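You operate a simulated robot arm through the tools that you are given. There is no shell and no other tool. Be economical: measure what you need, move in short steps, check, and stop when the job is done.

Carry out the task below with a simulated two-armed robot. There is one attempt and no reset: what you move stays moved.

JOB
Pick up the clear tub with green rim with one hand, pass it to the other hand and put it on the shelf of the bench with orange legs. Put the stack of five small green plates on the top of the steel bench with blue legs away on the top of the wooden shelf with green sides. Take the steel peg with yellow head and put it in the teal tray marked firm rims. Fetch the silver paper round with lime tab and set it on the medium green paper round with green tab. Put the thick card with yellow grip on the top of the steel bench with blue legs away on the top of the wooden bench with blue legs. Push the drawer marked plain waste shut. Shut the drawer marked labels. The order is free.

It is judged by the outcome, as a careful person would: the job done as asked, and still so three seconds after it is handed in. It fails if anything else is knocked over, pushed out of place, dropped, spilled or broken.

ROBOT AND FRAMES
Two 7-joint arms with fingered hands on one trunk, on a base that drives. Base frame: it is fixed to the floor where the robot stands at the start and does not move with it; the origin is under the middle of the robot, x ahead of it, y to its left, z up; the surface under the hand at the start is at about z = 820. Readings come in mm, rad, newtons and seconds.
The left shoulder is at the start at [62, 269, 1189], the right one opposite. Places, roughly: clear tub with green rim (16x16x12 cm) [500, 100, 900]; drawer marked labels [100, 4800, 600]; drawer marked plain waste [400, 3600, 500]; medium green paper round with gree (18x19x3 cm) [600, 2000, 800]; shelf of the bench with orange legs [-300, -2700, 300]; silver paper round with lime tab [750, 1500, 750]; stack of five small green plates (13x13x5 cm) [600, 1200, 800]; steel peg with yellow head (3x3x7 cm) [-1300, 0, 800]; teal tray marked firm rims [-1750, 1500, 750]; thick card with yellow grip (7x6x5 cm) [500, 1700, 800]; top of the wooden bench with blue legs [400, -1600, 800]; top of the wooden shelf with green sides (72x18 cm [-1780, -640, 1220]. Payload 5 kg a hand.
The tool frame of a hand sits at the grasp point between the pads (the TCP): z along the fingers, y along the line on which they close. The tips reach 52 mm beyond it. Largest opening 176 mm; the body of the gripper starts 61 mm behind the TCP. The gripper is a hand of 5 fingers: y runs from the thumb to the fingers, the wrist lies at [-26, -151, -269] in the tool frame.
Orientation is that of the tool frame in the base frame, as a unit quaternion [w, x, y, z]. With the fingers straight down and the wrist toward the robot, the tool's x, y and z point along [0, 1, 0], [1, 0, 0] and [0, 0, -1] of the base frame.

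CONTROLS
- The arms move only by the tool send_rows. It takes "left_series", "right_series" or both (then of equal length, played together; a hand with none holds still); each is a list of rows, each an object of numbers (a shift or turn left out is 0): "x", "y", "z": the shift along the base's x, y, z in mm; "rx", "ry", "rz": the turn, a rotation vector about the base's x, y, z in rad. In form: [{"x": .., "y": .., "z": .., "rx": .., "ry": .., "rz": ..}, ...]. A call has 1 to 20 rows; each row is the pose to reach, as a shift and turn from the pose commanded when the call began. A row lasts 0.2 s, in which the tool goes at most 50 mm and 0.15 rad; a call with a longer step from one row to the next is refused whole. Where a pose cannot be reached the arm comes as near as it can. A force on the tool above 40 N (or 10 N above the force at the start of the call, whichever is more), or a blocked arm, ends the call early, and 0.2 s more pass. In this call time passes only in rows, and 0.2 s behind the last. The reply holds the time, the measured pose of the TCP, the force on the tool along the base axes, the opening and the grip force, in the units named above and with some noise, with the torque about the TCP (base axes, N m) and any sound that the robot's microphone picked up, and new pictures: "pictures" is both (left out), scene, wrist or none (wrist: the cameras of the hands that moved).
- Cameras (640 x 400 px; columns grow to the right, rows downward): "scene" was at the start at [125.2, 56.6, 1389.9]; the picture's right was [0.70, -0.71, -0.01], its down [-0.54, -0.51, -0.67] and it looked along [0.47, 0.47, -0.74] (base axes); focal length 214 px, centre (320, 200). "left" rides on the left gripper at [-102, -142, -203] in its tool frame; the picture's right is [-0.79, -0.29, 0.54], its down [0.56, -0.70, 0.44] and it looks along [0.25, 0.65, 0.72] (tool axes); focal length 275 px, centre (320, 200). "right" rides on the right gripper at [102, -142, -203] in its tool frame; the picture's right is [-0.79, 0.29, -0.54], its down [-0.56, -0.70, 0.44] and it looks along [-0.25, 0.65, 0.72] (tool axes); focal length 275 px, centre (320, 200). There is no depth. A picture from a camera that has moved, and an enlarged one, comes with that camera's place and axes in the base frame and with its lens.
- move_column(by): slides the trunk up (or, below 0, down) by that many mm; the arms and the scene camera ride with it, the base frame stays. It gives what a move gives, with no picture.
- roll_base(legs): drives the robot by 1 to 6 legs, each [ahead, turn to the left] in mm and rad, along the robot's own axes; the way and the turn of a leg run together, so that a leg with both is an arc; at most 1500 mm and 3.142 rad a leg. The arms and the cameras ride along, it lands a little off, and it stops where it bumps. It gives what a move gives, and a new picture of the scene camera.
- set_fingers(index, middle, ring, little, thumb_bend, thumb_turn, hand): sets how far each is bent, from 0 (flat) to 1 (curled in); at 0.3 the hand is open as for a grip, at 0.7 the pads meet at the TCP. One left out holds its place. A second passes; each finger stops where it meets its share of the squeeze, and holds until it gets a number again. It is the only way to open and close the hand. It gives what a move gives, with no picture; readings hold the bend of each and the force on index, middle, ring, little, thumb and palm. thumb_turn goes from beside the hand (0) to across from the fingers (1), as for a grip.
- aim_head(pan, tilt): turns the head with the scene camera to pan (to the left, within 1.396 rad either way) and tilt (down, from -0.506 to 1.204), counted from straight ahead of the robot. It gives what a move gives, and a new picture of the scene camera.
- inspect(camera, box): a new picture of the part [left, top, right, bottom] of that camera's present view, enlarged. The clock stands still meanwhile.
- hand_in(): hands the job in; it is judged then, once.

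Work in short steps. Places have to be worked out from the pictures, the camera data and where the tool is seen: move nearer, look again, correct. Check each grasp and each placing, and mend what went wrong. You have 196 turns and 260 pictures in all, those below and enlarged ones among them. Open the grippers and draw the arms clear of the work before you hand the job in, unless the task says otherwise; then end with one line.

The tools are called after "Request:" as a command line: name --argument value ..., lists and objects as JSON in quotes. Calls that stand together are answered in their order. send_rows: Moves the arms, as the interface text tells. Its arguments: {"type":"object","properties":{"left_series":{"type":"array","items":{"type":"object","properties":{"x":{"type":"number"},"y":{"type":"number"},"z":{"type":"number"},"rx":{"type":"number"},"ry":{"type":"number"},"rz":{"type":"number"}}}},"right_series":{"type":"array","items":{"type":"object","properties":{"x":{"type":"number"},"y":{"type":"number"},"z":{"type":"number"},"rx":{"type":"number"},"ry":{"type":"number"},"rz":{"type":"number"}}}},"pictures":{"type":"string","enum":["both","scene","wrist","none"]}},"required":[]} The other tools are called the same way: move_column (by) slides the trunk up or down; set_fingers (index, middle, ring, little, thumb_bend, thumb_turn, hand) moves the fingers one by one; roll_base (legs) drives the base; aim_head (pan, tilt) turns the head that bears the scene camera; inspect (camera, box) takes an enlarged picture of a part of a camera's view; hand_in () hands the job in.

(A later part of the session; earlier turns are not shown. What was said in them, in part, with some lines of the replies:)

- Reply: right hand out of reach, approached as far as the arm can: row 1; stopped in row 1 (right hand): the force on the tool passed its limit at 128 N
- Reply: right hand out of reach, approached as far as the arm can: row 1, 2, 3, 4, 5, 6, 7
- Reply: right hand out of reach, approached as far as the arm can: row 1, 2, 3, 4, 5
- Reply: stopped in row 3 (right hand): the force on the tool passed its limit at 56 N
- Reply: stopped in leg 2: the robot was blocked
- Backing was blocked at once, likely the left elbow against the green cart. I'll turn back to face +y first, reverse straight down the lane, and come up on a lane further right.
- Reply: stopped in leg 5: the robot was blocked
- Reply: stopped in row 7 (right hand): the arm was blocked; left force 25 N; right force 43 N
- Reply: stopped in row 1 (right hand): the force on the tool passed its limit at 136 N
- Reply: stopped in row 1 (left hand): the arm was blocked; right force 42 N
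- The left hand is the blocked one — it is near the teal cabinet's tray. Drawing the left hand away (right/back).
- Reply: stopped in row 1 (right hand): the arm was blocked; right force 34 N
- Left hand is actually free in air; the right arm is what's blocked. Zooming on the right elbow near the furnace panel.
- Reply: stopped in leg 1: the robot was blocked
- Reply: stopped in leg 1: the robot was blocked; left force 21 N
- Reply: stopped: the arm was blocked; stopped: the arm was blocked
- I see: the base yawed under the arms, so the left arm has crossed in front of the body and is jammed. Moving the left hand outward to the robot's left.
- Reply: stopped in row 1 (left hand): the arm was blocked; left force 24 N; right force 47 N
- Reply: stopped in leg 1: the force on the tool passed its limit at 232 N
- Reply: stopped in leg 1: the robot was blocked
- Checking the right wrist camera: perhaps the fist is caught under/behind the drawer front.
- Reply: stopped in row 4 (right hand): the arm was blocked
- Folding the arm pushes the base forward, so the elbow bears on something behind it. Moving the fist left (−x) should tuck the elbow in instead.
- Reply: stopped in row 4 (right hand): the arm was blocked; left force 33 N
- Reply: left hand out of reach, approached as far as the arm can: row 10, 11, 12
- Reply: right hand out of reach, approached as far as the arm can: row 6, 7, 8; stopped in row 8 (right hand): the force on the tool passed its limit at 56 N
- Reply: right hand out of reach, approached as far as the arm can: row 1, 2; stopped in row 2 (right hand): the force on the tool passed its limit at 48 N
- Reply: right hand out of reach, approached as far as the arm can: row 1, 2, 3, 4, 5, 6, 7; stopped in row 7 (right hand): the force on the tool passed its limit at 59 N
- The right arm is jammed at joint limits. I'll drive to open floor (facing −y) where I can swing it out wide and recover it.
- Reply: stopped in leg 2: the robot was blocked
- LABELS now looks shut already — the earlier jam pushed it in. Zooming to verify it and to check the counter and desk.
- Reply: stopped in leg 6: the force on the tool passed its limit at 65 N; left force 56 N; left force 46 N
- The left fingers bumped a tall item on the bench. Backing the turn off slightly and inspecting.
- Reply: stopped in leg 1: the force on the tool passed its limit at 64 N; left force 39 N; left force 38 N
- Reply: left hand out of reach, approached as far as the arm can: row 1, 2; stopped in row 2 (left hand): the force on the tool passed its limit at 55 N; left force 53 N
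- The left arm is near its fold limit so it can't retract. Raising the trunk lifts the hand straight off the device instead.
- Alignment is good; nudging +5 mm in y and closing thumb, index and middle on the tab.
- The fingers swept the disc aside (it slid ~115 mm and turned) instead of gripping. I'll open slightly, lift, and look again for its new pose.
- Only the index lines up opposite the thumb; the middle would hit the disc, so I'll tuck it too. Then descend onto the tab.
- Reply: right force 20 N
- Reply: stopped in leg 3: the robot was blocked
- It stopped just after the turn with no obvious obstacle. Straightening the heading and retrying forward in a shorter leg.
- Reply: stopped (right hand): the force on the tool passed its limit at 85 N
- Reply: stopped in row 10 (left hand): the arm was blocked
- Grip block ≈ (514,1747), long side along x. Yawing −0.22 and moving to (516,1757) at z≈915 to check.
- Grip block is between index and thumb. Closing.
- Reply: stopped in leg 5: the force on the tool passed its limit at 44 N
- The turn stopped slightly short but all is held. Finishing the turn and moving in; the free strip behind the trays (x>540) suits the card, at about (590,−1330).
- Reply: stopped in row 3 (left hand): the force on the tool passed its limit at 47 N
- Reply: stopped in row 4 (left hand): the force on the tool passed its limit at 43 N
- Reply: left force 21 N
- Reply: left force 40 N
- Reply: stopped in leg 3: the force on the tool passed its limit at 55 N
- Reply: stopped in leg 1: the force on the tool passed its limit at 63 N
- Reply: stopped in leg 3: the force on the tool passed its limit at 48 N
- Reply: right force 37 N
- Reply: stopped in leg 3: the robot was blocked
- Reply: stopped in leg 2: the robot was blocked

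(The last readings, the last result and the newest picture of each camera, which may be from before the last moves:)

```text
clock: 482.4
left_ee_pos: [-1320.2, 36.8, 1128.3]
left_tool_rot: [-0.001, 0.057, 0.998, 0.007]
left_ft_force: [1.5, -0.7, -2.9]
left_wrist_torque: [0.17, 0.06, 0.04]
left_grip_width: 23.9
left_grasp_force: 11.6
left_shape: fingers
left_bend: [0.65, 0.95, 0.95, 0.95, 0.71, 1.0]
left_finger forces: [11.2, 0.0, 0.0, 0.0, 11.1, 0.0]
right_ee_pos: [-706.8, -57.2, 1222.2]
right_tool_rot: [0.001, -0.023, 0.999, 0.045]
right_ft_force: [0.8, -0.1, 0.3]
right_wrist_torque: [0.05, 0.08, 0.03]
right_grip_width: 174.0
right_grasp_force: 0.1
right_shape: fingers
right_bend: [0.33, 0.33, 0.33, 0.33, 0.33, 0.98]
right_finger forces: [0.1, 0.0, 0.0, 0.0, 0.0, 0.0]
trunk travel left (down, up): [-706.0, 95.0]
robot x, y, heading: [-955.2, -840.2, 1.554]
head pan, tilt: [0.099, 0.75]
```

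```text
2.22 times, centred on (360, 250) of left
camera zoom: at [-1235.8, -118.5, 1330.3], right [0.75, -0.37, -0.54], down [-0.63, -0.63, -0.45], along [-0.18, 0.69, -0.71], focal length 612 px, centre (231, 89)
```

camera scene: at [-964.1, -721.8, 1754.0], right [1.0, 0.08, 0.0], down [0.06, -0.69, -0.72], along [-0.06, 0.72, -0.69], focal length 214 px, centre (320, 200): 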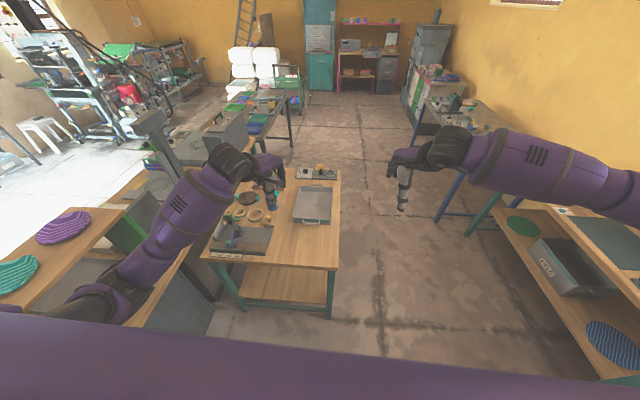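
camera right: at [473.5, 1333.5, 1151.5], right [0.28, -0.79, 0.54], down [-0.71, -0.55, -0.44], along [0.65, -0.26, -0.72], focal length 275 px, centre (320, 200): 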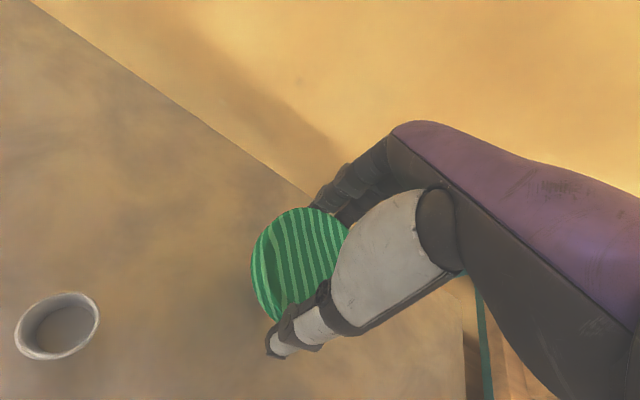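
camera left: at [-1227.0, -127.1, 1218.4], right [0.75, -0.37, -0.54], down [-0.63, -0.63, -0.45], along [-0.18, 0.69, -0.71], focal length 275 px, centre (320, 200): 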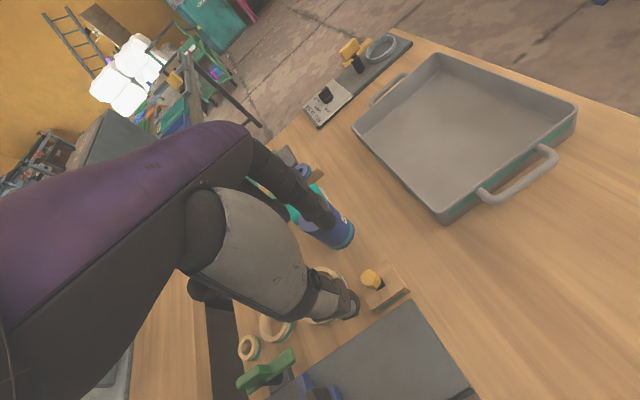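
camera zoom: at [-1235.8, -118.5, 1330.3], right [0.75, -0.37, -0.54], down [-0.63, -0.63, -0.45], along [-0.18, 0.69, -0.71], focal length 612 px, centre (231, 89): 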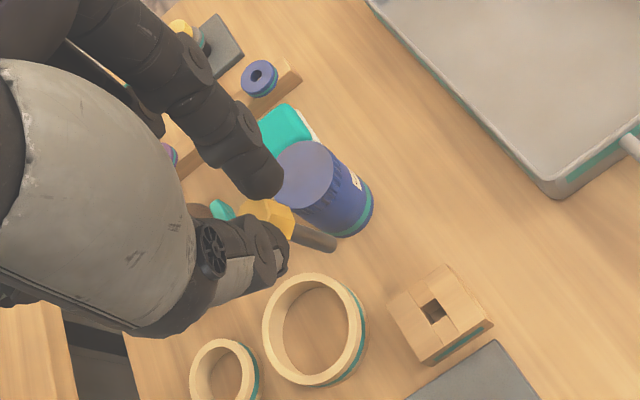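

Peg is out and held. Driving up the corridor to the trays table, to face −x at y≈1750.

Request:
roll_base --legs '[[0, -0.62], [760, 0], [0, 0.64], [1500, 0], [480, 0]]'

```text
clock: 506.2
left_ee_pos: [-884.1, 2628.9, 1128.2]
left_tool_rot: [0.0, 0.047, 0.999, 0.007]
left_ft_force: [1.9, 0.0, -0.9]
left_wrist_torque: [-0.08, 0.08, -0.02]
left_grip_width: 22.7
left_grasp_force: 10.4
left_shape: fingers
left_bend: [0.64, 0.95, 0.95, 0.95, 0.71, 1.0]
left_finger forces: [10.9, 0.0, 0.0, 0.0, 10.5, 0.0]
right_ee_pos: [-269.4, 2547.0, 1222.5]
right_tool_rot: [0.0, -0.033, 0.998, 0.045]
right_ft_force: [1.3, 0.5, -0.9]
right_wrist_torque: [-0.04, 0.14, 0.02]
right_grip_width: 173.6
right_grasp_force: 0.0
right_shape: fingers
right_bend: [0.33, 0.33, 0.33, 0.33, 0.33, 0.98]
right_finger forces: [0.0, 0.0, 0.0, 0.0, 0.1, 0.0]
trunk travel left (down, up): [-706.0, 95.0]
robot x, y, heading: [-505.6, 1754.9, 1.571]
head pan, tilt: [0.099, 0.75]
camera scene: at [-513.4, 1875.8, 1754.0], right [1.0, 0.1, 0.0], down [0.07, -0.69, -0.72], along [-0.07, 0.72, -0.69], focal length 214 px, centre (320, 200)
```

scene: 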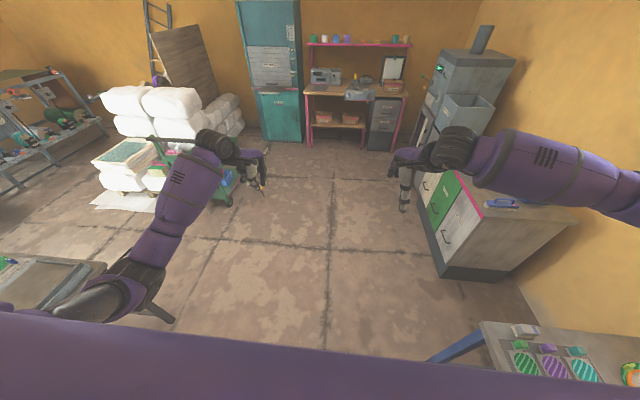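

Good. Turning left to face the tray table and looking.

Request:
roll_base --legs '[[0, 0.8], [0, 0.77], [330, 0]]'

Request:
inspect --camera "scene" --box '[80, 120, 400, 320]'

```text
clock: 515.1
left_ee_pos: [-1707.3, 1406.4, 1137.2]
left_tool_rot: [-0.009, -0.662, 0.749, 0.009]
left_ft_force: [0.0, -1.6, -1.1]
left_wrist_torque: [0.38, -0.01, -0.06]
left_grip_width: 6.6
left_grasp_force: 0.1
left_shape: fingers
left_bend: [0.71, 0.95, 0.95, 0.95, 0.73, 1.0]
left_finger forces: [0.1, 0.0, 0.0, 0.1, 0.0, 0.0]
right_ee_pos: [-1604.7, 2019.9, 1233.5]
right_tool_rot: [0.036, 0.719, -0.694, -0.037]
right_ft_force: [-1.4, -2.5, -0.4]
right_wrist_torque: [0.22, -0.18, 0.0]
right_grip_width: 173.9
right_grasp_force: 0.0
right_shape: fingers
right_bend: [0.33, 0.33, 0.33, 0.33, 0.33, 0.98]
right_finger forces: [0.0, 0.1, 0.1, 0.0, 0.1, 0.0]
trunk travel left (down, up): [-706.0, 95.0]
robot x, y, heading: [-832.1, 1782.6, 3.117]
head pan, tilt: [0.099, 0.75]
camera scene: at [-957.2, 1776.4, 1754.0], right [-0.07, 1.0, 0.0], down [0.69, 0.05, -0.72], along [-0.72, -0.05, -0.69], focal length 214 px, centre (320, 200)
```

scene: 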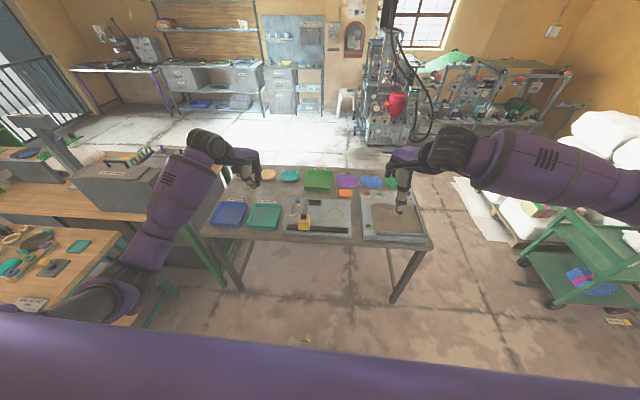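

```text
2.00 times, centred on (240, 220) of scene
camera zoom: at [-957.2, 1776.4, 1754.0], right [-0.07, 1.0, 0.0], down [0.69, 0.05, -0.72], along [-0.72, -0.05, -0.69], focal length 429 px, centre (480, 160)
```

zoom: 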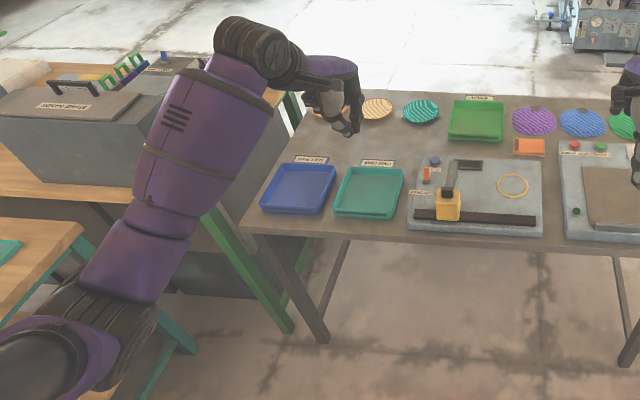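

The left grip reads empty — the peg slipped out during the turn. Looking for it on the floor.

Request:
inspect --camera "scene" --box '[220, 230, 480, 350]'

```text
2.46 times, centred on (350, 290) of scene
camera zoom: at [-957.2, 1776.4, 1754.0], right [-0.07, 1.0, 0.0], down [0.69, 0.05, -0.72], along [-0.72, -0.05, -0.69], focal length 528 px, centre (246, -22)
```

zoom: 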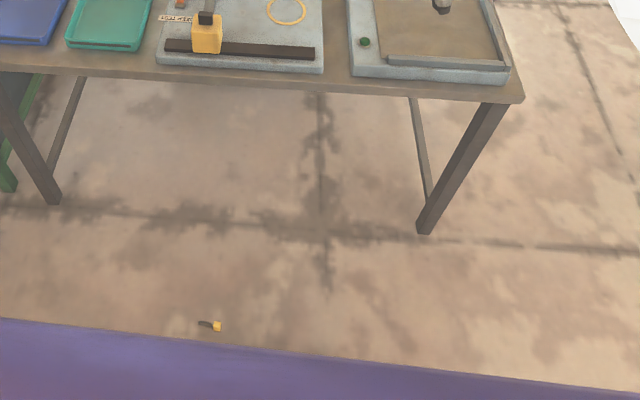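

The peg lies on the floor at ≈(−1351,1654). I'll back up, bring the hands in, and lower the trunk to pick it up.

Request:
roll_base --legs '[[-190, 0]]'

Request:
send_rows --left_series '[{"x": 20, "z": -40}, {"x": 45, "z": -80}, {"x": 70, "z": -120}, {"x": 95, "z": -160}, {"x": 120, "z": -200}, {"x": 140, "z": -240}]' --right_series '[{"x": 10, "z": -40}, {"x": 20, "z": -80}, {"x": 30, "z": -120}, {"x": 40, "z": -160}, {"x": 50, "z": -200}, {"x": 60, "z": -240}]' --pictures "none"

Request:
move_column --by -350

```text
clock: 517.0
left_ee_pos: [-1494.0, 1413.5, 1149.0]
left_tool_rot: [-0.015, -0.665, 0.747, 0.014]
left_ft_force: [1.1, -5.3, -0.7]
left_wrist_torque: [0.7, 0.24, -0.06]
left_grip_width: 6.5
left_grasp_force: 0.0
left_shape: fingers
left_bend: [0.71, 0.95, 0.95, 0.95, 0.73, 1.0]
left_finger forces: [0.0, 0.0, 0.0, 0.0, 0.0, 0.1]
right_ee_pos: [-1393.8, 2026.5, 1245.7]
right_tool_rot: [0.04, 0.722, -0.69, -0.044]
right_ft_force: [1.3, -4.8, 1.2]
right_wrist_torque: [0.61, 0.02, -0.14]
right_grip_width: 174.0
right_grasp_force: 0.0
right_shape: fingers
right_bend: [0.33, 0.33, 0.33, 0.33, 0.33, 0.98]
right_finger forces: [0.0, 0.1, 0.0, 0.0, 0.0, 0.0]
trunk travel left (down, up): [-706.0, 95.0]
robot x, y, heading: [-647.2, 1790.1, 3.126]
head pan, tilt: [0.099, 0.75]
camera scene: at [-759.0, 1777.0, 1754.3], right [-0.08, 1.0, 0.0], down [0.69, 0.06, -0.72], along [-0.72, -0.06, -0.69], focal length 214 px, centre (320, 200)
```

scene: 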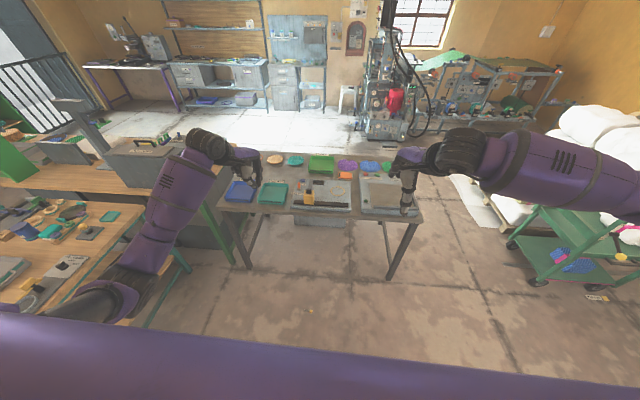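

```text
clock: 518.4
left_ee_pos: [-1344.6, 1414.1, 921.0]
left_tool_rot: [-0.021, -0.665, 0.746, 0.018]
left_ft_force: [-2.8, -4.9, 1.1]
left_wrist_torque: [0.5, -0.38, -0.16]
left_grip_width: 6.4
left_grasp_force: 0.1
left_shape: fingers
left_bend: [0.71, 0.95, 0.95, 0.95, 0.73, 1.0]
left_finger forces: [0.0, 0.0, 0.0, 0.1, 0.0, 0.0]
right_ee_pos: [-1324.0, 2029.7, 1015.6]
right_tool_rot: [0.048, 0.72, -0.69, -0.05]
right_ft_force: [-11.2, -0.4, 13.5]
right_wrist_torque: [0.37, -1.35, 0.19]
right_grip_width: 174.0
right_grasp_force: 0.2
right_shape: fingers
right_bend: [0.33, 0.33, 0.33, 0.33, 0.33, 0.98]
right_finger forces: [0.1, 0.0, 0.0, 0.0, 0.0, 0.0]
trunk travel left (down, up): [-706.0, 95.0]
robot x, y, heading: [-641.3, 1790.2, 3.122]
head pan, tilt: [0.099, 0.75]
```

```text
clock: 521.8
left_ee_pos: [-1339.2, 1415.2, 571.6]
left_tool_rot: [-0.021, -0.664, 0.747, 0.018]
left_ft_force: [0.5, 0.4, 0.2]
left_wrist_torque: [0.02, 0.01, -0.02]
left_grip_width: 6.4
left_grasp_force: 0.0
left_shape: fingers
left_bend: [0.71, 0.95, 0.95, 0.95, 0.73, 1.0]
left_finger forces: [0.0, 0.0, 0.0, 0.1, 0.0, 0.0]
right_ee_pos: [-1317.0, 2031.7, 665.0]
right_tool_rot: [0.046, 0.721, -0.69, -0.048]
right_ft_force: [0.3, 0.5, 1.2]
right_wrist_torque: [-0.04, 0.02, 0.01]
right_grip_width: 173.9
right_grasp_force: 0.1
right_shape: fingers
right_bend: [0.33, 0.33, 0.33, 0.33, 0.33, 0.98]
right_finger forces: [0.0, 0.0, 0.0, 0.0, 0.0, 0.0]
trunk travel left (down, up): [-356.0, 445.0]
robot x, y, heading: [-644.4, 1790.5, 3.121]
head pan, tilt: [0.099, 0.75]
```

Trunk lowered. Lowering further and moving the left hand above the peg with fingers opened for a two-finger pinch.

Request:
move_column --by -200

Request:
set_fingers --hand "left" --index 0.5 --middle 0.5 --ring 0.95 --little 0.95 --thumb_bend 0.52

Request:
send_rows --left_series '[{"y": 40}, {"y": 80, "z": -15}, {"y": 120, "z": -30}, {"y": 160, "z": -45}, {"y": 200, "z": -60}, {"y": 235, "z": -75}]' --pictures "wrist"

```text
clock: 524.0
left_ee_pos: [-1339.6, 1417.1, 372.9]
left_tool_rot: [-0.021, -0.665, 0.746, 0.018]
left_ft_force: [0.0, -0.4, 0.5]
left_wrist_torque: [-0.04, 0.0, -0.01]
left_grip_width: 6.5
left_grasp_force: 0.1
left_shape: fingers
left_bend: [0.71, 0.95, 0.95, 0.95, 0.73, 1.0]
left_finger forces: [0.0, 0.0, 0.0, 0.1, 0.1, 0.0]
right_ee_pos: [-1285.7, 2030.0, 402.4]
right_tool_rot: [0.009, 0.722, -0.691, -0.009]
right_ft_force: [-0.7, 0.5, 0.0]
right_wrist_torque: [0.01, 0.01, -0.02]
right_grip_width: 173.9
right_grasp_force: 0.0
right_shape: fingers
right_bend: [0.33, 0.33, 0.33, 0.33, 0.33, 0.98]
right_finger forces: [0.1, 0.0, 0.0, 0.1, 0.1, 0.0]
trunk travel left (down, up): [-156.0, 645.0]
robot x, y, heading: [-638.5, 1791.8, 3.122]
head pan, tilt: [0.099, 0.75]
```

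```text
clock: 525.0
left_ee_pos: [-1339.4, 1416.0, 370.8]
left_tool_rot: [-0.019, -0.664, 0.747, 0.017]
left_ft_force: [-0.3, -0.1, 0.1]
left_wrist_torque: [0.02, -0.01, 0.04]
left_grip_width: 94.5
left_grasp_force: 0.1
left_shape: fingers
left_bend: [0.5, 0.5, 0.95, 0.95, 0.52, 1.0]
left_finger forces: [0.0, 0.1, 0.0, 0.1, 0.0, 0.0]
right_ee_pos: [-1285.0, 2031.5, 401.3]
right_tool_rot: [0.008, 0.722, -0.692, -0.009]
right_ft_force: [0.1, -0.6, 0.3]
right_wrist_torque: [0.0, 0.0, 0.01]
right_grip_width: 173.6
right_grasp_force: 0.0
right_shape: fingers
right_bend: [0.33, 0.33, 0.33, 0.33, 0.33, 0.98]
right_finger forces: [0.0, 0.0, 0.0, 0.0, 0.0, 0.1]
trunk travel left (down, up): [-156.0, 645.0]
robot x, y, heading: [-638.9, 1789.3, 3.126]
head pan, tilt: [0.099, 0.75]
```

```text
clock: 526.4
left_ee_pos: [-1338.6, 1650.2, 296.0]
left_tool_rot: [-0.02, -0.665, 0.746, 0.017]
left_ft_force: [-1.0, -2.8, 0.2]
left_wrist_torque: [0.28, -0.13, -0.04]
left_grip_width: 94.5
left_grasp_force: 0.0
left_shape: fingers
left_bend: [0.5, 0.5, 0.95, 0.95, 0.52, 1.0]
left_finger forces: [0.1, 0.0, 0.0, 0.1, 0.0, 0.0]
right_ee_pos: [-1284.9, 2031.8, 400.6]
right_tool_rot: [0.009, 0.722, -0.692, -0.009]
right_ft_force: [0.8, -0.3, -0.4]
right_wrist_torque: [-0.04, 0.05, -0.02]
right_grip_width: 173.3
right_grasp_force: 0.1
right_shape: fingers
right_bend: [0.33, 0.33, 0.33, 0.33, 0.33, 0.98]
right_finger forces: [0.1, 0.2, 0.0, 0.0, 0.0, 0.0]
trunk travel left (down, up): [-156.0, 645.0]
robot x, y, heading: [-642.3, 1788.1, 3.125]
head pan, tilt: [0.099, 0.75]
camera left: at [-1176.3, 1736.9, 490.8], right [0.35, 0.75, -0.56], down [0.61, -0.64, -0.47], along [-0.71, -0.18, -0.68], focal length 275 px, centre (320, 200)
```

left: 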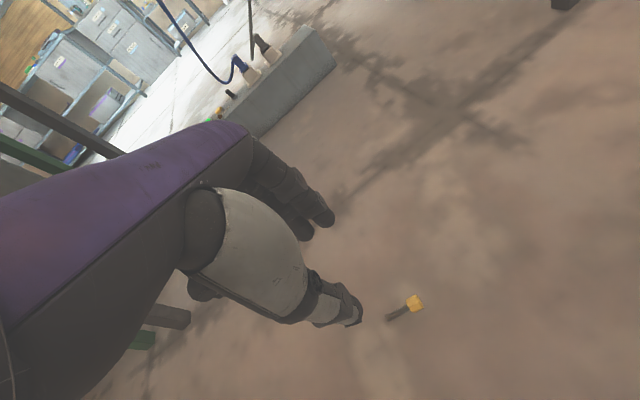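

Peg axis runs along y (head (−1340,1663), shaft end (−1345,1613)), well suited to my pinch. Descending to just above the floor.

Request:
send_rows --left_series '[{"x": -2, "z": -45}, {"x": -4, "z": -90}, {"x": -6, "z": -135}, {"x": -6, "z": -175}, {"x": -6, "z": -210}, {"x": -6, "z": -228}]' --pictures "none"

Request:
inspect --camera "left" --box '[240, 160, 480, 340]'

```text
clock: 527.8
left_ee_pos: [-1345.7, 1650.9, 68.2]
left_tool_rot: [-0.02, -0.665, 0.746, 0.017]
left_ft_force: [-1.1, 0.4, -0.9]
left_wrist_torque: [0.03, 0.03, 0.01]
left_grip_width: 94.6
left_grasp_force: 0.1
left_shape: fingers
left_bend: [0.5, 0.5, 0.95, 0.95, 0.52, 1.0]
left_finger forces: [0.1, 0.1, 0.1, 0.0, 0.0, 0.0]
right_ee_pos: [-1284.4, 2030.0, 401.2]
right_tool_rot: [0.009, 0.722, -0.692, -0.009]
right_ft_force: [-0.2, -0.6, -0.8]
right_wrist_torque: [-0.04, -0.01, 0.02]
right_grip_width: 173.9
right_grasp_force: 0.0
right_shape: fingers
right_bend: [0.33, 0.33, 0.33, 0.33, 0.33, 0.98]
right_finger forces: [0.0, 0.0, 0.0, 0.0, 0.1, 0.0]
trunk travel left (down, up): [-156.0, 645.0]
robot x, y, heading: [-641.6, 1789.4, 3.128]
head pan, tilt: [0.099, 0.75]
```

```text
2.22 times, centred on (360, 250) of left
camera zoom: at [-1181.9, 1736.9, 263.5], right [0.35, 0.75, -0.56], down [0.61, -0.64, -0.47], along [-0.71, -0.18, -0.68], focal length 612 px, centre (231, 89)
```

zoom: 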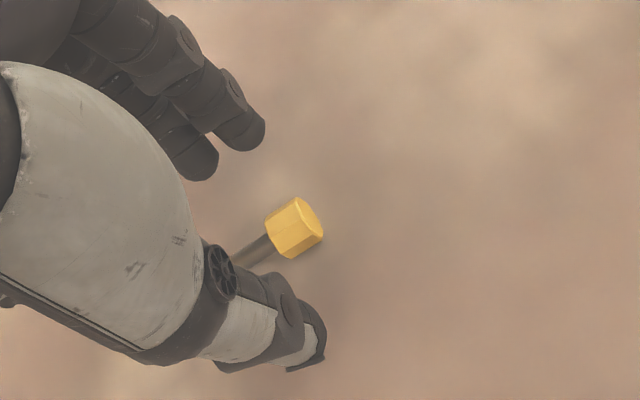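

Alignment matches the previous successful geometry. Lowering 6 mm and closing.

Request:
send_rows --left_series '[{"y": -1, "z": -4}, {"y": -1, "z": -7}]' --pictures "none"

Request:
set_fingers --hand "left" --index 0.78 --middle 0.78 --thumb_bend 0.78

Request:
inspect --camera "left" --box '[240, 160, 480, 340]'

```text
clock: 528.4
left_ee_pos: [-1345.2, 1650.3, 62.0]
left_tool_rot: [-0.021, -0.665, 0.747, 0.018]
left_ft_force: [0.3, -0.3, 3.8]
left_wrist_torque: [-0.02, -0.18, 0.05]
left_grip_width: 94.8
left_grasp_force: 2.1
left_shape: fingers
left_bend: [0.5, 0.5, 0.95, 0.95, 0.52, 1.0]
left_finger forces: [0.1, 0.0, 0.1, 0.0, 3.6, 0.0]
right_ee_pos: [-1285.4, 2031.6, 401.5]
right_tool_rot: [0.009, 0.722, -0.692, -0.009]
right_ft_force: [0.1, 0.2, -0.5]
right_wrist_torque: [0.0, 0.0, -0.04]
right_grip_width: 173.7
right_grasp_force: 0.2
right_shape: fingers
right_bend: [0.33, 0.33, 0.33, 0.33, 0.33, 0.98]
right_finger forces: [0.0, 0.1, 0.0, 0.0, 0.0, 0.1]
trunk travel left (down, up): [-156.0, 645.0]
robot x, y, heading: [-644.0, 1791.1, 3.123]
head pan, tilt: [0.099, 0.75]
```

```text
clock: 529.4
left_ee_pos: [-1344.2, 1649.7, 60.4]
left_tool_rot: [-0.02, -0.664, 0.747, 0.017]
left_ft_force: [-0.2, 0.4, 0.3]
left_wrist_torque: [0.01, 0.03, -0.02]
left_grip_width: 3.9
left_grasp_force: 0.1
left_shape: fingers
left_bend: [0.71, 0.77, 0.95, 0.95, 0.75, 1.0]
left_finger forces: [0.0, 0.0, 0.1, 0.0, 0.0, 0.0]
right_ee_pos: [-1284.6, 2031.3, 401.5]
right_tool_rot: [0.008, 0.722, -0.692, -0.009]
right_ft_force: [-0.1, -0.2, 0.6]
right_wrist_torque: [0.01, -0.01, 0.02]
right_grip_width: 173.8
right_grasp_force: 0.1
right_shape: fingers
right_bend: [0.33, 0.33, 0.33, 0.33, 0.33, 0.98]
right_finger forces: [0.0, 0.0, 0.0, 0.0, 0.0, 0.0]
trunk travel left (down, up): [-156.0, 645.0]
robot x, y, heading: [-644.8, 1790.5, 3.124]
head pan, tilt: [0.099, 0.75]
```

```text
2.22 times, centred on (360, 250) of left
camera zoom: at [-1181.5, 1736.2, 256.0], right [0.35, 0.75, -0.56], down [0.61, -0.64, -0.47], along [-0.71, -0.18, -0.68], focal length 612 px, centre (231, 89)
```

zoom: 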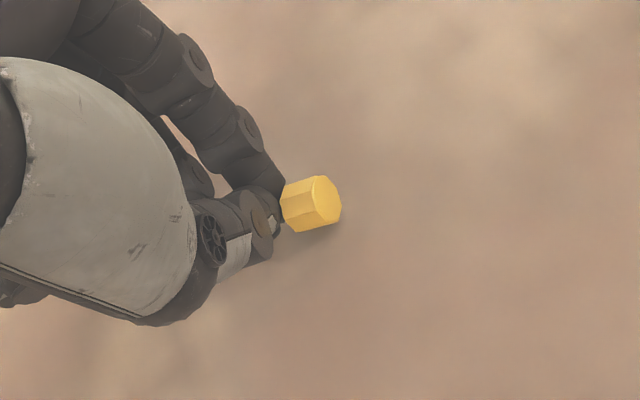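

The tips closed over the shaft; the head is ~20 mm further +y at (−1340,1678). Reopening, shifting +17 mm in y, and pinching the head with index and thumb.

Request:
set_fingers --hand "left" --index 0.5 --middle 0.95 --thumb_bend 0.52

Request:
send_rows --left_series '[{"x": 1, "y": 9, "z": 2}, {"x": 2, "y": 18, "z": 1}]' --pictures "none"

Request:
set_fingers --hand "left" --index 0.78 --thumb_bend 0.78

Request:
inspect --camera "left" --box '[240, 160, 480, 340]'

```text
clock: 530.4
left_ee_pos: [-1345.1, 1653.0, 61.0]
left_tool_rot: [-0.02, -0.664, 0.747, 0.017]
left_ft_force: [-0.6, 0.4, 6.8]
left_wrist_torque: [0.03, -0.48, 0.02]
left_grip_width: 94.6
left_grasp_force: 3.5
left_shape: fingers
left_bend: [0.5, 0.95, 0.95, 0.95, 0.52, 1.0]
left_finger forces: [0.1, 0.0, 0.0, 0.0, 7.8, 0.1]
right_ee_pos: [-1283.9, 2031.2, 402.3]
right_tool_rot: [0.009, 0.722, -0.692, -0.009]
right_ft_force: [0.5, 0.0, 1.0]
right_wrist_torque: [0.02, 0.02, 0.01]
right_grip_width: 173.6
right_grasp_force: 0.0
right_shape: fingers
right_bend: [0.33, 0.33, 0.33, 0.33, 0.33, 0.98]
right_finger forces: [0.1, 0.0, 0.0, 0.1, 0.0, 0.0]
trunk travel left (down, up): [-156.0, 645.0]
robot x, y, heading: [-643.7, 1789.7, 3.118]
head pan, tilt: [0.099, 0.75]
```

```text
clock: 531.0
left_ee_pos: [-1343.9, 1668.7, 62.4]
left_tool_rot: [-0.02, -0.665, 0.747, 0.017]
left_ft_force: [-0.3, -0.4, 0.5]
left_wrist_torque: [0.05, -0.02, -0.02]
left_grip_width: 94.4
left_grasp_force: 0.0
left_shape: fingers
left_bend: [0.5, 0.95, 0.95, 0.95, 0.52, 1.0]
left_finger forces: [0.0, 0.1, 0.1, 0.1, 0.0, 0.0]
right_ee_pos: [-1284.2, 2031.5, 400.9]
right_tool_rot: [0.009, 0.722, -0.692, -0.008]
right_ft_force: [-0.3, -1.1, 0.0]
right_wrist_torque: [-0.01, 0.06, 0.03]
right_grip_width: 173.6
right_grasp_force: 0.0
right_shape: fingers
right_bend: [0.33, 0.33, 0.33, 0.33, 0.33, 0.98]
right_finger forces: [0.0, 0.1, 0.1, 0.0, 0.1, 0.1]
trunk travel left (down, up): [-156.0, 645.0]
robot x, y, heading: [-639.3, 1785.5, 3.126]
head pan, tilt: [0.099, 0.75]
```

```text
clock: 532.0
left_ee_pos: [-1343.1, 1669.2, 64.8]
left_tool_rot: [-0.02, -0.665, 0.746, 0.017]
left_ft_force: [-0.2, 0.0, 0.0]
left_wrist_torque: [0.04, -0.01, 0.01]
left_grip_width: 22.3
left_grasp_force: 12.7
left_shape: fingers
left_bend: [0.61, 0.95, 0.95, 0.95, 0.74, 1.0]
left_finger forces: [13.7, 0.0, 0.0, 0.1, 12.1, 0.1]
right_ee_pos: [-1284.6, 2030.5, 401.8]
right_tool_rot: [0.009, 0.722, -0.692, -0.01]
right_ft_force: [-0.3, 0.1, 0.4]
right_wrist_torque: [0.0, -0.04, 0.0]
right_grip_width: 174.0
right_grasp_force: 0.0
right_shape: fingers
right_bend: [0.33, 0.33, 0.33, 0.33, 0.33, 0.98]
right_finger forces: [0.0, 0.0, 0.0, 0.0, 0.1, 0.0]
trunk travel left (down, up): [-156.0, 645.0]
robot x, y, heading: [-646.2, 1792.6, 3.124]
head pan, tilt: [0.099, 0.75]
```

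```text
2.22 times, centred on (360, 250) of left
camera zoom: at [-1180.0, 1753.9, 258.2], right [0.35, 0.75, -0.56], down [0.61, -0.64, -0.47], along [-0.71, -0.18, -0.68], focal length 612 px, centre (231, 89)
```

zoom: 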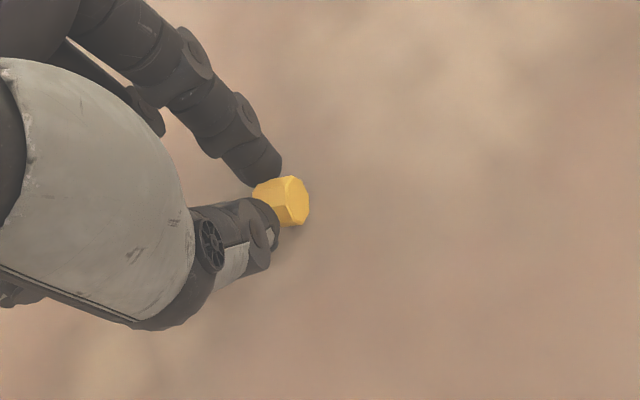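

Gripped the head (22 mm, 12.7 N). Lifting slowly.

Request:
send_rows --left_series '[{"z": 8}, {"z": 20}, {"z": 35}, {"z": 52}, {"z": 70}, {"z": 90}, {"z": 110}, {"z": 130}, {"z": 150}, {"z": 170}, {"z": 190}, {"z": 210}]' --pictures "none"

Request:
inspect --camera "left" --box '[240, 160, 480, 340]'

```text
clock: 534.6
left_ee_pos: [-1343.1, 1670.2, 271.7]
left_tool_rot: [-0.019, -0.664, 0.747, 0.017]
left_ft_force: [0.4, 0.9, -1.7]
left_wrist_torque: [0.06, 0.06, -0.01]
left_grip_width: 22.2
left_grasp_force: 13.0
left_shape: fingers
left_bend: [0.61, 0.95, 0.95, 0.95, 0.74, 1.0]
left_finger forces: [13.7, 0.0, 0.1, 0.0, 12.0, 0.0]
right_ee_pos: [-1283.9, 2030.5, 401.1]
right_tool_rot: [0.009, 0.722, -0.692, -0.009]
right_ft_force: [0.2, 0.0, 0.8]
right_wrist_torque: [0.02, 0.02, 0.02]
right_grip_width: 173.8
right_grasp_force: 0.0
right_shape: fingers
right_bend: [0.33, 0.33, 0.33, 0.33, 0.33, 0.98]
right_finger forces: [0.0, 0.1, 0.1, 0.1, 0.0, 0.0]
trunk travel left (down, up): [-156.0, 645.0]
robot x, y, heading: [-639.5, 1792.2, 3.123]
head pan, tilt: [0.099, 0.75]
```

```text
2.22 times, centred on (360, 250) of left
camera zoom: at [-1179.9, 1754.7, 467.4], right [0.35, 0.75, -0.56], down [0.61, -0.64, -0.47], along [-0.71, -0.18, -0.68], focal length 612 px, centre (231, 89)
```

zoom: 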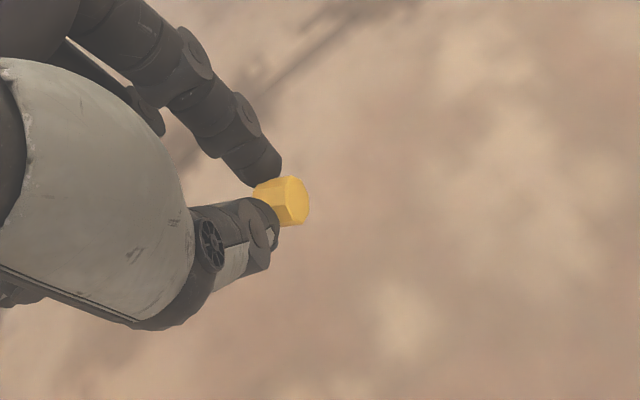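

Held. Raising the trunk in steps.

Request:
move_column --by 250

Request:
move_column --by 250

Request:
send_rows --left_series '[{"y": -8, "z": 15}, {"y": -20, "z": 35}, {"y": -35, "z": 55}, {"y": -50, "z": 75}, {"y": -68, "z": 95}, {"y": -86, "z": 115}, {"y": -104, "z": 135}, {"y": -122, "z": 155}, {"y": -140, "z": 175}, {"y": -158, "z": 195}, {"y": -176, "z": 215}, {"y": -190, "z": 230}]' --right_series '[{"z": 20}, {"z": 40}, {"z": 60}, {"z": 80}, {"z": 100}, {"z": 120}, {"z": 140}, {"z": 160}, {"z": 180}, {"z": 200}, {"z": 220}, {"z": 240}]' --pictures "none"

```text
clock: 537.2
left_ee_pos: [-1342.4, 1668.6, 521.0]
left_tool_rot: [-0.018, -0.665, 0.746, 0.016]
left_ft_force: [1.0, -0.4, -1.7]
left_wrist_torque: [-0.02, 0.01, -0.01]
left_grip_width: 22.3
left_grasp_force: 12.8
left_shape: fingers
left_bend: [0.61, 0.95, 0.95, 0.95, 0.74, 1.0]
left_finger forces: [13.7, 0.0, 0.0, 0.0, 12.1, 0.0]
right_ee_pos: [-1285.2, 2031.3, 649.0]
right_tool_rot: [0.009, 0.722, -0.691, -0.008]
right_ft_force: [-0.5, 0.3, -0.5]
right_wrist_torque: [-0.03, -0.04, -0.03]
right_grip_width: 173.6
right_grasp_force: 0.0
right_shape: fingers
right_bend: [0.33, 0.33, 0.33, 0.33, 0.33, 0.98]
right_finger forces: [0.1, 0.0, 0.1, 0.0, 0.0, 0.0]
trunk travel left (down, up): [-406.0, 395.0]
robot x, y, heading: [-644.6, 1789.6, 3.126]
head pan, tilt: [0.099, 0.75]
```

```text
clock: 539.8
left_ee_pos: [-1343.1, 1669.3, 771.7]
left_tool_rot: [-0.019, -0.666, 0.746, 0.016]
left_ft_force: [0.3, -0.3, -1.1]
left_wrist_torque: [0.01, -0.02, 0.0]
left_grip_width: 22.2
left_grasp_force: 12.7
left_shape: fingers
left_bend: [0.61, 0.95, 0.95, 0.95, 0.74, 1.0]
left_finger forces: [13.7, 0.0, 0.0, 0.1, 12.1, 0.0]
right_ee_pos: [-1284.9, 2031.0, 900.9]
right_tool_rot: [0.008, 0.722, -0.692, -0.008]
right_ft_force: [-0.9, 0.2, -0.9]
right_wrist_torque: [-0.05, -0.03, -0.03]
right_grip_width: 173.7
right_grasp_force: 0.0
right_shape: fingers
right_bend: [0.33, 0.33, 0.33, 0.33, 0.33, 0.98]
right_finger forces: [0.0, 0.1, 0.1, 0.0, 0.0, 0.1]
trunk travel left (down, up): [-656.0, 145.0]
robot x, y, heading: [-643.5, 1788.4, 3.13]
head pan, tilt: [0.099, 0.75]
```

```text
clock: 542.4
left_ee_pos: [-1344.8, 1478.5, 1002.5]
left_tool_rot: [-0.02, -0.665, 0.747, 0.018]
left_ft_force: [0.5, -0.6, -1.9]
left_wrist_torque: [0.06, 0.07, 0.02]
left_grip_width: 22.1
left_grasp_force: 13.2
left_shape: fingers
left_bend: [0.61, 0.95, 0.95, 0.95, 0.74, 1.0]
left_finger forces: [13.6, 0.0, 0.0, 0.1, 12.0, 0.0]
right_ee_pos: [-1283.1, 2029.4, 1141.5]
right_tool_rot: [0.008, 0.723, -0.691, -0.008]
right_ft_force: [0.7, 0.1, 0.0]
right_wrist_torque: [0.05, 0.07, -0.04]
right_grip_width: 173.8
right_grasp_force: 0.0
right_shape: fingers
right_bend: [0.33, 0.33, 0.33, 0.33, 0.33, 0.98]
right_finger forces: [0.1, 0.0, 0.0, 0.0, 0.0, 0.0]
trunk travel left (down, up): [-656.0, 145.0]
robot x, y, heading: [-642.7, 1789.9, 3.123]
head pan, tilt: [0.099, 0.75]
```

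Still firmly held. Driving forward 330 mm toward the tray table.

Request:
roll_base --legs '[[330, 0]]'

Request:
inspect --camera "scene" --box '[160, 120, 360, 270]'

```text
clock: 545.1
left_ee_pos: [-1671.2, 1484.6, 1000.6]
left_tool_rot: [-0.02, -0.665, 0.746, 0.017]
left_ft_force: [-0.4, -0.5, -0.4]
left_wrist_torque: [0.01, -0.04, 0.01]
left_grip_width: 21.9
left_grasp_force: 12.9
left_shape: fingers
left_bend: [0.61, 0.95, 0.95, 0.95, 0.74, 1.0]
left_finger forces: [13.6, 0.0, 0.1, 0.0, 12.0, 0.0]
right_ee_pos: [-1610.5, 2037.5, 1139.3]
right_tool_rot: [0.009, 0.722, -0.691, -0.008]
right_ft_force: [-0.4, 0.8, -0.1]
right_wrist_torque: [-0.01, -0.05, -0.01]
right_grip_width: 173.9
right_grasp_force: 0.1
right_shape: fingers
right_bend: [0.33, 0.33, 0.33, 0.33, 0.33, 0.98]
right_finger forces: [0.0, 0.0, 0.0, 0.0, 0.0, 0.0]
trunk travel left (down, up): [-656.0, 145.0]
robot x, y, heading: [-967.1, 1793.1, 3.124]
head pan, tilt: [0.099, 0.75]
camera scene: at [-1088.2, 1789.7, 1704.0], right [-0.08, 1.0, 0.0], down [0.69, 0.06, -0.72], along [-0.72, -0.06, -0.69], focal length 214 px, centre (320, 200)
```

scene: 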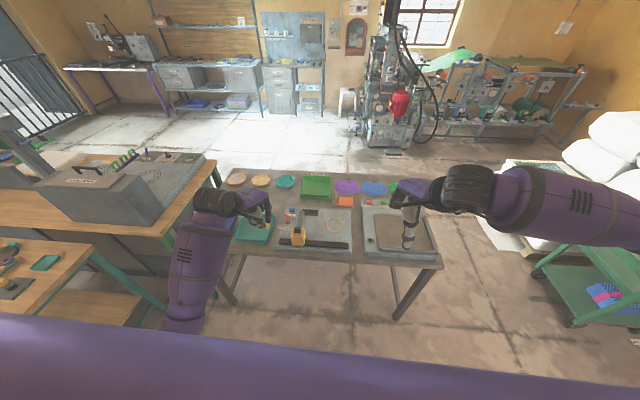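

```text
2.67 times, centred on (260, 195) of scene
camera zoom: at [-1088.2, 1789.7, 1704.0], right [-0.08, 1.0, 0.0], down [0.69, 0.06, -0.72], along [-0.72, -0.06, -0.69], focal length 572 px, centre (480, 213)
```

zoom: 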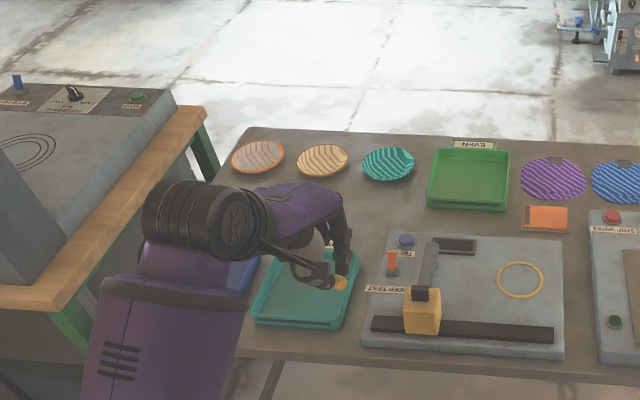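

Peg still held. Moving it over the teal tray's centre (−1808,1384) at z≈880.

Request:
send_rows --left_series '[{"x": -12, "y": -9, "z": 0}, {"x": -28, "y": -20, "z": 0}, {"x": -46, "y": -34, "z": -10}, {"x": -66, "y": -48, "z": -25}, {"x": -86, "y": -62, "z": -45}, {"x": -106, "y": -76, "z": -65}, {"x": -124, "y": -90, "z": -85}, {"x": -137, "y": -100, "z": -105}, {"x": -137, "y": -100, "z": -120}]' --pictures "wrist"

```text
clock: 547.1
left_ee_pos: [-1793.8, 1383.2, 889.9]
left_tool_rot: [-0.025, -0.665, 0.746, 0.022]
left_ft_force: [0.3, -0.5, 1.1]
left_wrist_torque: [-0.04, -0.04, -0.01]
left_grip_width: 22.0
left_grasp_force: 12.3
left_shape: fingers
left_bend: [0.6, 0.95, 0.95, 0.95, 0.74, 1.0]
left_finger forces: [13.5, 0.0, 0.0, 0.1, 11.6, 0.0]
right_ee_pos: [-1593.8, 2035.7, 1149.0]
right_tool_rot: [0.014, 0.723, -0.691, -0.013]
right_ft_force: [0.8, 0.1, 0.5]
right_wrist_torque: [0.05, 0.03, 0.0]
right_grip_width: 174.1
right_grasp_force: 0.0
right_shape: fingers
right_bend: [0.33, 0.33, 0.33, 0.33, 0.33, 0.98]
right_finger forces: [0.0, 0.0, 0.0, 0.0, 0.1, 0.0]
trunk travel left (down, up): [-656.0, 145.0]
robot x, y, heading: [-966.6, 1796.9, 3.124]
head pan, tilt: [0.099, 0.75]
camera left: at [-1628.2, 1469.9, 1083.3], right [0.34, 0.75, -0.57], down [0.6, -0.64, -0.48], along [-0.72, -0.18, -0.67], focal length 275 px, centre (320, 200)
```

left: 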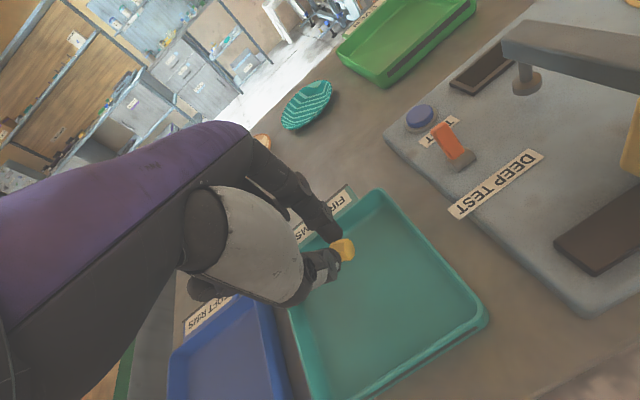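

Label reads "FIRM RIMS"; peg is over the tray's middle. Lowering gently into it.

Request:
send_rows --left_series '[{"z": -15}, {"z": -30}, {"z": -42}, {"z": -50}, {"z": -55}, {"z": -59}]' --pictures "none"

Request:
inspect --camera "left" --box '[260, 160, 460, 340]'

```text
clock: 547.9
left_ee_pos: [-1785.0, 1383.3, 870.8]
left_tool_rot: [-0.035, -0.664, 0.746, 0.031]
left_ft_force: [1.1, -0.7, -0.4]
left_wrist_torque: [0.15, 0.12, 0.04]
left_grip_width: 21.7
left_grasp_force: 12.8
left_shape: fingers
left_bend: [0.6, 0.95, 0.95, 0.95, 0.75, 1.0]
left_finger forces: [13.0, 0.0, 0.0, 0.0, 12.4, 0.0]
right_ee_pos: [-1577.7, 2034.3, 1158.3]
right_tool_rot: [0.019, 0.722, -0.691, -0.02]
right_ft_force: [0.4, -0.7, 0.6]
right_wrist_torque: [0.0, 0.0, -0.07]
right_grip_width: 174.2
right_grasp_force: 0.0
right_shape: fingers
right_bend: [0.33, 0.33, 0.33, 0.33, 0.33, 0.98]
right_finger forces: [0.0, 0.0, 0.0, 0.0, 0.0, 0.0]
trunk travel left (down, up): [-656.0, 145.0]
robot x, y, heading: [-966.4, 1796.6, 3.125]
head pan, tilt: [0.099, 0.75]
stopped in row 3 (left hand): the force on the tool passed its limit at 48 N (the readings are from after the stop); the commanded pose is now the measured one
```

```text
2.22 times, centred on (360, 250) of left
camera zoom: at [-1614.0, 1467.9, 1059.3], right [0.33, 0.75, -0.57], down [0.59, -0.63, -0.5], along [-0.74, -0.17, -0.65], focal length 612 px, centre (231, 89)
```

zoom: 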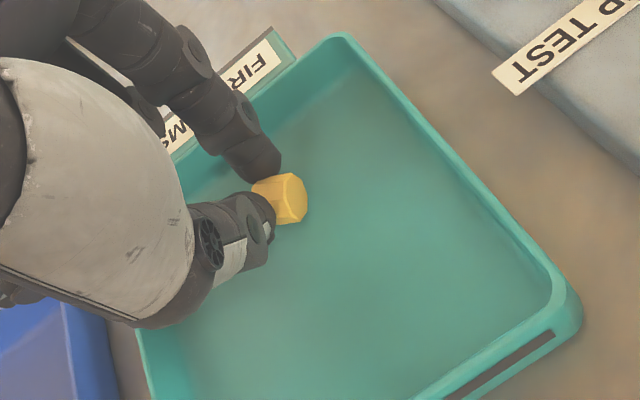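

It touched (likely the shaft's end) and rebounded. Levelling the hand and easing down in small steps.

Request:
send_rows --left_series '[{"z": 0, "ry": -0.045}, {"z": -3, "ry": -0.09}, {"z": -8, "ry": -0.09}, {"z": -13, "ry": -0.09}, {"z": -17, "ry": -0.09}]' --pictures "none"

```text
clock: 549.0
left_ee_pos: [-1778.1, 1382.9, 872.5]
left_tool_rot: [-0.008, -0.664, 0.747, 0.008]
left_ft_force: [1.7, -0.9, -0.2]
left_wrist_torque: [0.04, 0.16, -0.01]
left_grip_width: 21.8
left_grasp_force: 12.9
left_shape: fingers
left_bend: [0.6, 0.95, 0.95, 0.95, 0.75, 1.0]
left_finger forces: [13.0, 0.0, 0.0, 0.1, 12.4, 0.0]
right_ee_pos: [-1562.5, 2035.8, 1166.3]
right_tool_rot: [0.025, 0.722, -0.691, -0.024]
right_ft_force: [0.7, 0.2, 0.0]
right_wrist_torque: [-0.06, 0.09, 0.03]
right_grip_width: 174.2
right_grasp_force: 0.1
right_shape: fingers
right_bend: [0.33, 0.33, 0.33, 0.33, 0.33, 0.98]
right_finger forces: [0.0, 0.0, 0.0, 0.0, 0.0, 0.0]
trunk travel left (down, up): [-656.0, 145.0]
robot x, y, heading: [-967.5, 1797.8, 3.126]
head pan, tilt: [0.099, 0.75]
stopped in row 5 (left hand): the force on the tool passed its limit at 44 N (the readings are from after the stop); the commanded pose is now the measured one
```

Contact is near z≈858, so the tray floor is higher than listed. Going down ~11 mm to just touch, then releasing.

Request:
send_rows --left_series '[{"z": -4}, {"z": -8}, {"z": -11}]' --pictures "none"

Request:
set_fingers --hand "left" --index 0.56 --thumb_bend 0.6

Request:
inspect --camera "left" --box '[260, 160, 460, 340]'

```text
clock: 549.8
left_ee_pos: [-1779.9, 1383.7, 865.5]
left_tool_rot: [-0.009, -0.665, 0.747, 0.009]
left_ft_force: [2.5, 0.2, 20.1]
left_wrist_torque: [0.15, 0.13, 0.0]
left_grip_width: 21.4
left_grasp_force: 21.6
left_shape: fingers
left_bend: [0.6, 0.95, 0.95, 0.95, 0.75, 1.0]
left_finger forces: [17.0, 0.0, 0.1, 0.1, 26.3, 0.1]
right_ee_pos: [-1562.5, 2036.0, 1166.9]
right_tool_rot: [0.024, 0.723, -0.691, -0.023]
right_ft_force: [1.2, 0.1, -0.7]
right_wrist_torque: [0.0, 0.04, -0.04]
right_grip_width: 173.9
right_grasp_force: 0.0
right_shape: fingers
right_bend: [0.33, 0.33, 0.33, 0.33, 0.33, 0.98]
right_finger forces: [0.1, 0.0, 0.0, 0.1, 0.0, 0.0]
trunk travel left (down, up): [-656.0, 145.0]
robot x, y, heading: [-966.1, 1796.6, 3.124]
head pan, tilt: [0.099, 0.75]
```

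```text
clock: 550.8
left_ee_pos: [-1779.1, 1383.6, 864.0]
left_tool_rot: [-0.009, -0.666, 0.746, 0.008]
left_ft_force: [-4.6, -0.4, 24.8]
left_wrist_torque: [0.19, 0.07, 0.06]
left_grip_width: 56.6
left_grasp_force: 12.8
left_shape: fingers
left_bend: [0.56, 0.95, 0.95, 0.95, 0.63, 1.0]
left_finger forces: [8.6, 0.0, 0.1, 0.0, 17.1, 0.0]
right_ee_pos: [-1562.1, 2036.9, 1166.2]
right_tool_rot: [0.023, 0.722, -0.692, -0.023]
right_ft_force: [-0.6, 0.0, -0.2]
right_wrist_torque: [-0.01, 0.02, -0.03]
right_grip_width: 174.0
right_grasp_force: 0.0
right_shape: fingers
right_bend: [0.33, 0.33, 0.33, 0.33, 0.33, 0.98]
right_finger forces: [0.1, 0.1, 0.1, 0.0, 0.0, 0.0]
trunk travel left (down, up): [-656.0, 145.0]
robot x, y, heading: [-969.6, 1796.0, 3.123]
head pan, tilt: [0.099, 0.75]
```

```text
2.22 times, centred on (360, 250) of left
camera zoom: at [-1621.2, 1468.5, 1063.1], right [0.36, 0.75, -0.55], down [0.62, -0.63, -0.46], along [-0.69, -0.18, -0.7], focal length 612 px, centre (231, 89)
```

zoom: 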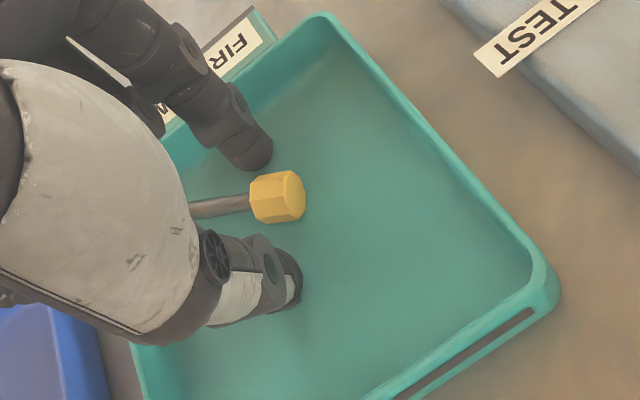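

The peg lies in the FIRM RIMS tray. Lifting the hand straight up, then backing away.

Request:
send_rows --left_series '[{"z": 15}, {"z": 40}, {"z": 75}, {"z": 115}, {"z": 155}, {"z": 195}]' --pictures "wrist"

Request:
roll_base --legs '[[-400, 0]]'

```text
clock: 552.2
left_ee_pos: [-1776.8, 1386.0, 1056.3]
left_tool_rot: [-0.007, -0.664, 0.747, 0.006]
left_ft_force: [2.3, 1.0, -2.6]
left_wrist_torque: [-0.13, 0.19, 0.07]
left_grip_width: 63.9
left_grasp_force: 0.0
left_shape: fingers
left_bend: [0.56, 0.95, 0.95, 0.95, 0.6, 1.0]
left_finger forces: [0.1, 0.1, 0.1, 0.0, 0.0, 0.0]
right_ee_pos: [-1563.2, 2036.7, 1166.5]
right_tool_rot: [0.024, 0.722, -0.691, -0.024]
right_ft_force: [0.9, 0.1, -0.4]
right_wrist_torque: [-0.05, 0.08, -0.01]
right_grip_width: 174.3
right_grasp_force: 0.1
right_shape: fingers
right_bend: [0.33, 0.33, 0.33, 0.33, 0.33, 0.98]
right_finger forces: [0.0, 0.1, 0.1, 0.0, 0.0, 0.1]
trunk travel left (down, up): [-656.0, 145.0]
robot x, y, heading: [-970.2, 1795.6, 3.127]
head pan, tilt: [0.099, 0.75]
camera left: at [-1620.3, 1470.1, 1256.4], right [0.37, 0.75, -0.55], down [0.62, -0.63, -0.46], along [-0.69, -0.17, -0.7], focal length 275 px, centre (320, 200)
```

left: 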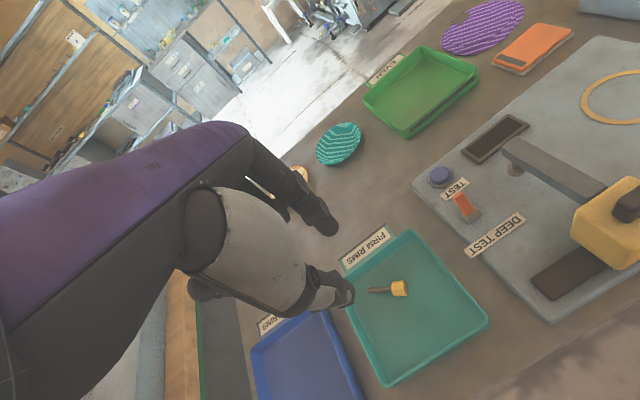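

```text
clock: 555.4
left_ee_pos: [-1383.7, 1379.0, 1056.1]
left_tool_rot: [-0.009, -0.665, 0.747, 0.008]
left_ft_force: [0.5, 0.3, 0.5]
left_wrist_torque: [-0.02, 0.09, -0.01]
left_grip_width: 64.0
left_grasp_force: 0.1
left_shape: fingers
left_bend: [0.56, 0.95, 0.95, 0.95, 0.6, 1.0]
left_finger forces: [0.1, 0.0, 0.0, 0.0, 0.0, 0.0]
right_ee_pos: [-1168.5, 2028.9, 1166.7]
right_tool_rot: [0.023, 0.721, -0.692, -0.024]
right_ft_force: [0.4, 0.1, 0.0]
right_wrist_torque: [0.03, 0.07, 0.0]
right_grip_width: 174.1
right_grasp_force: 0.2
right_shape: fingers
right_bend: [0.33, 0.33, 0.33, 0.33, 0.33, 0.98]
right_finger forces: [0.0, 0.1, 0.0, 0.1, 0.0, 0.0]
trunk travel left (down, up): [-656.0, 145.0]
robot x, y, heading: [-574.8, 1787.3, 3.122]
head pan, tilt: [0.099, 0.75]
camera scene: at [-690.9, 1782.7, 1704.2], right [-0.08, 1.0, 0.0], down [0.69, 0.06, -0.72], along [-0.72, -0.06, -0.69], focal length 214 px, centre (320, 200)
```

scene: 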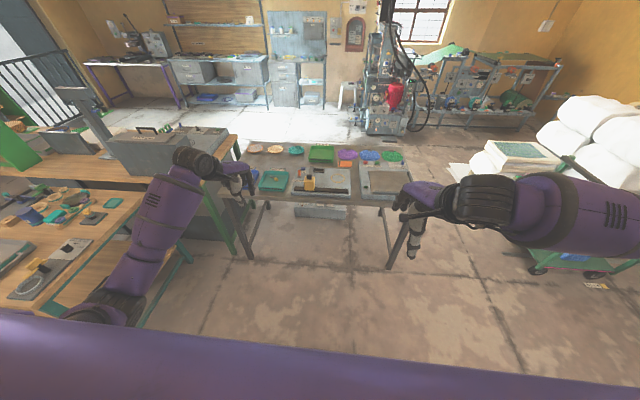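

The peg lies in the FIRM RIMS tray and both arms are clear. Opening the left hand fully and handing in.

Request:
set_fingers --hand "left" --index 0.3 --middle 0.3 --ring 0.3 --little 0.3 --thumb_bend 0.3

Request:
hand_in

```text
clock: 556.4
left_ee_pos: [-1372.0, 1378.1, 1066.0]
left_tool_rot: [-0.012, -0.664, 0.747, 0.011]
left_ft_force: [-0.7, -0.4, -1.3]
left_wrist_torque: [0.04, -0.09, -0.03]
left_grip_width: 186.7
left_grasp_force: 0.1
left_shape: fingers
left_bend: [0.3, 0.3, 0.3, 0.3, 0.3, 0.98]
left_finger forces: [0.0, 0.0, 0.0, 0.1, 0.0, 0.0]
right_ee_pos: [-1154.3, 2030.1, 1173.3]
right_tool_rot: [0.027, 0.721, -0.691, -0.027]
right_ft_force: [-1.3, 0.6, 0.0]
right_wrist_torque: [-0.02, -0.15, 0.0]
right_grip_width: 173.8
right_grasp_force: 0.1
right_shape: fingers
right_bend: [0.33, 0.33, 0.33, 0.33, 0.33, 0.98]
right_finger forces: [0.0, 0.1, 0.0, 0.0, 0.1, 0.0]
trunk travel left (down, up): [-656.0, 145.0]
robot x, y, heading: [-573.7, 1786.8, 3.126]
head pan, tilt: [0.099, 0.75]
```

```text
The job is handed in.
```

All seven tasks were in place when I handed the job in; on the way I dropped the peg once on the floor and picked it up again, the arms bumped a few furnishings, the LABELS drawer was pushed shut while the right arm was jammed at that desk rather than by a planned push, and the furnace display by the hopper went from "ROOM 400" to "EMPTY" for a reason I don't know.
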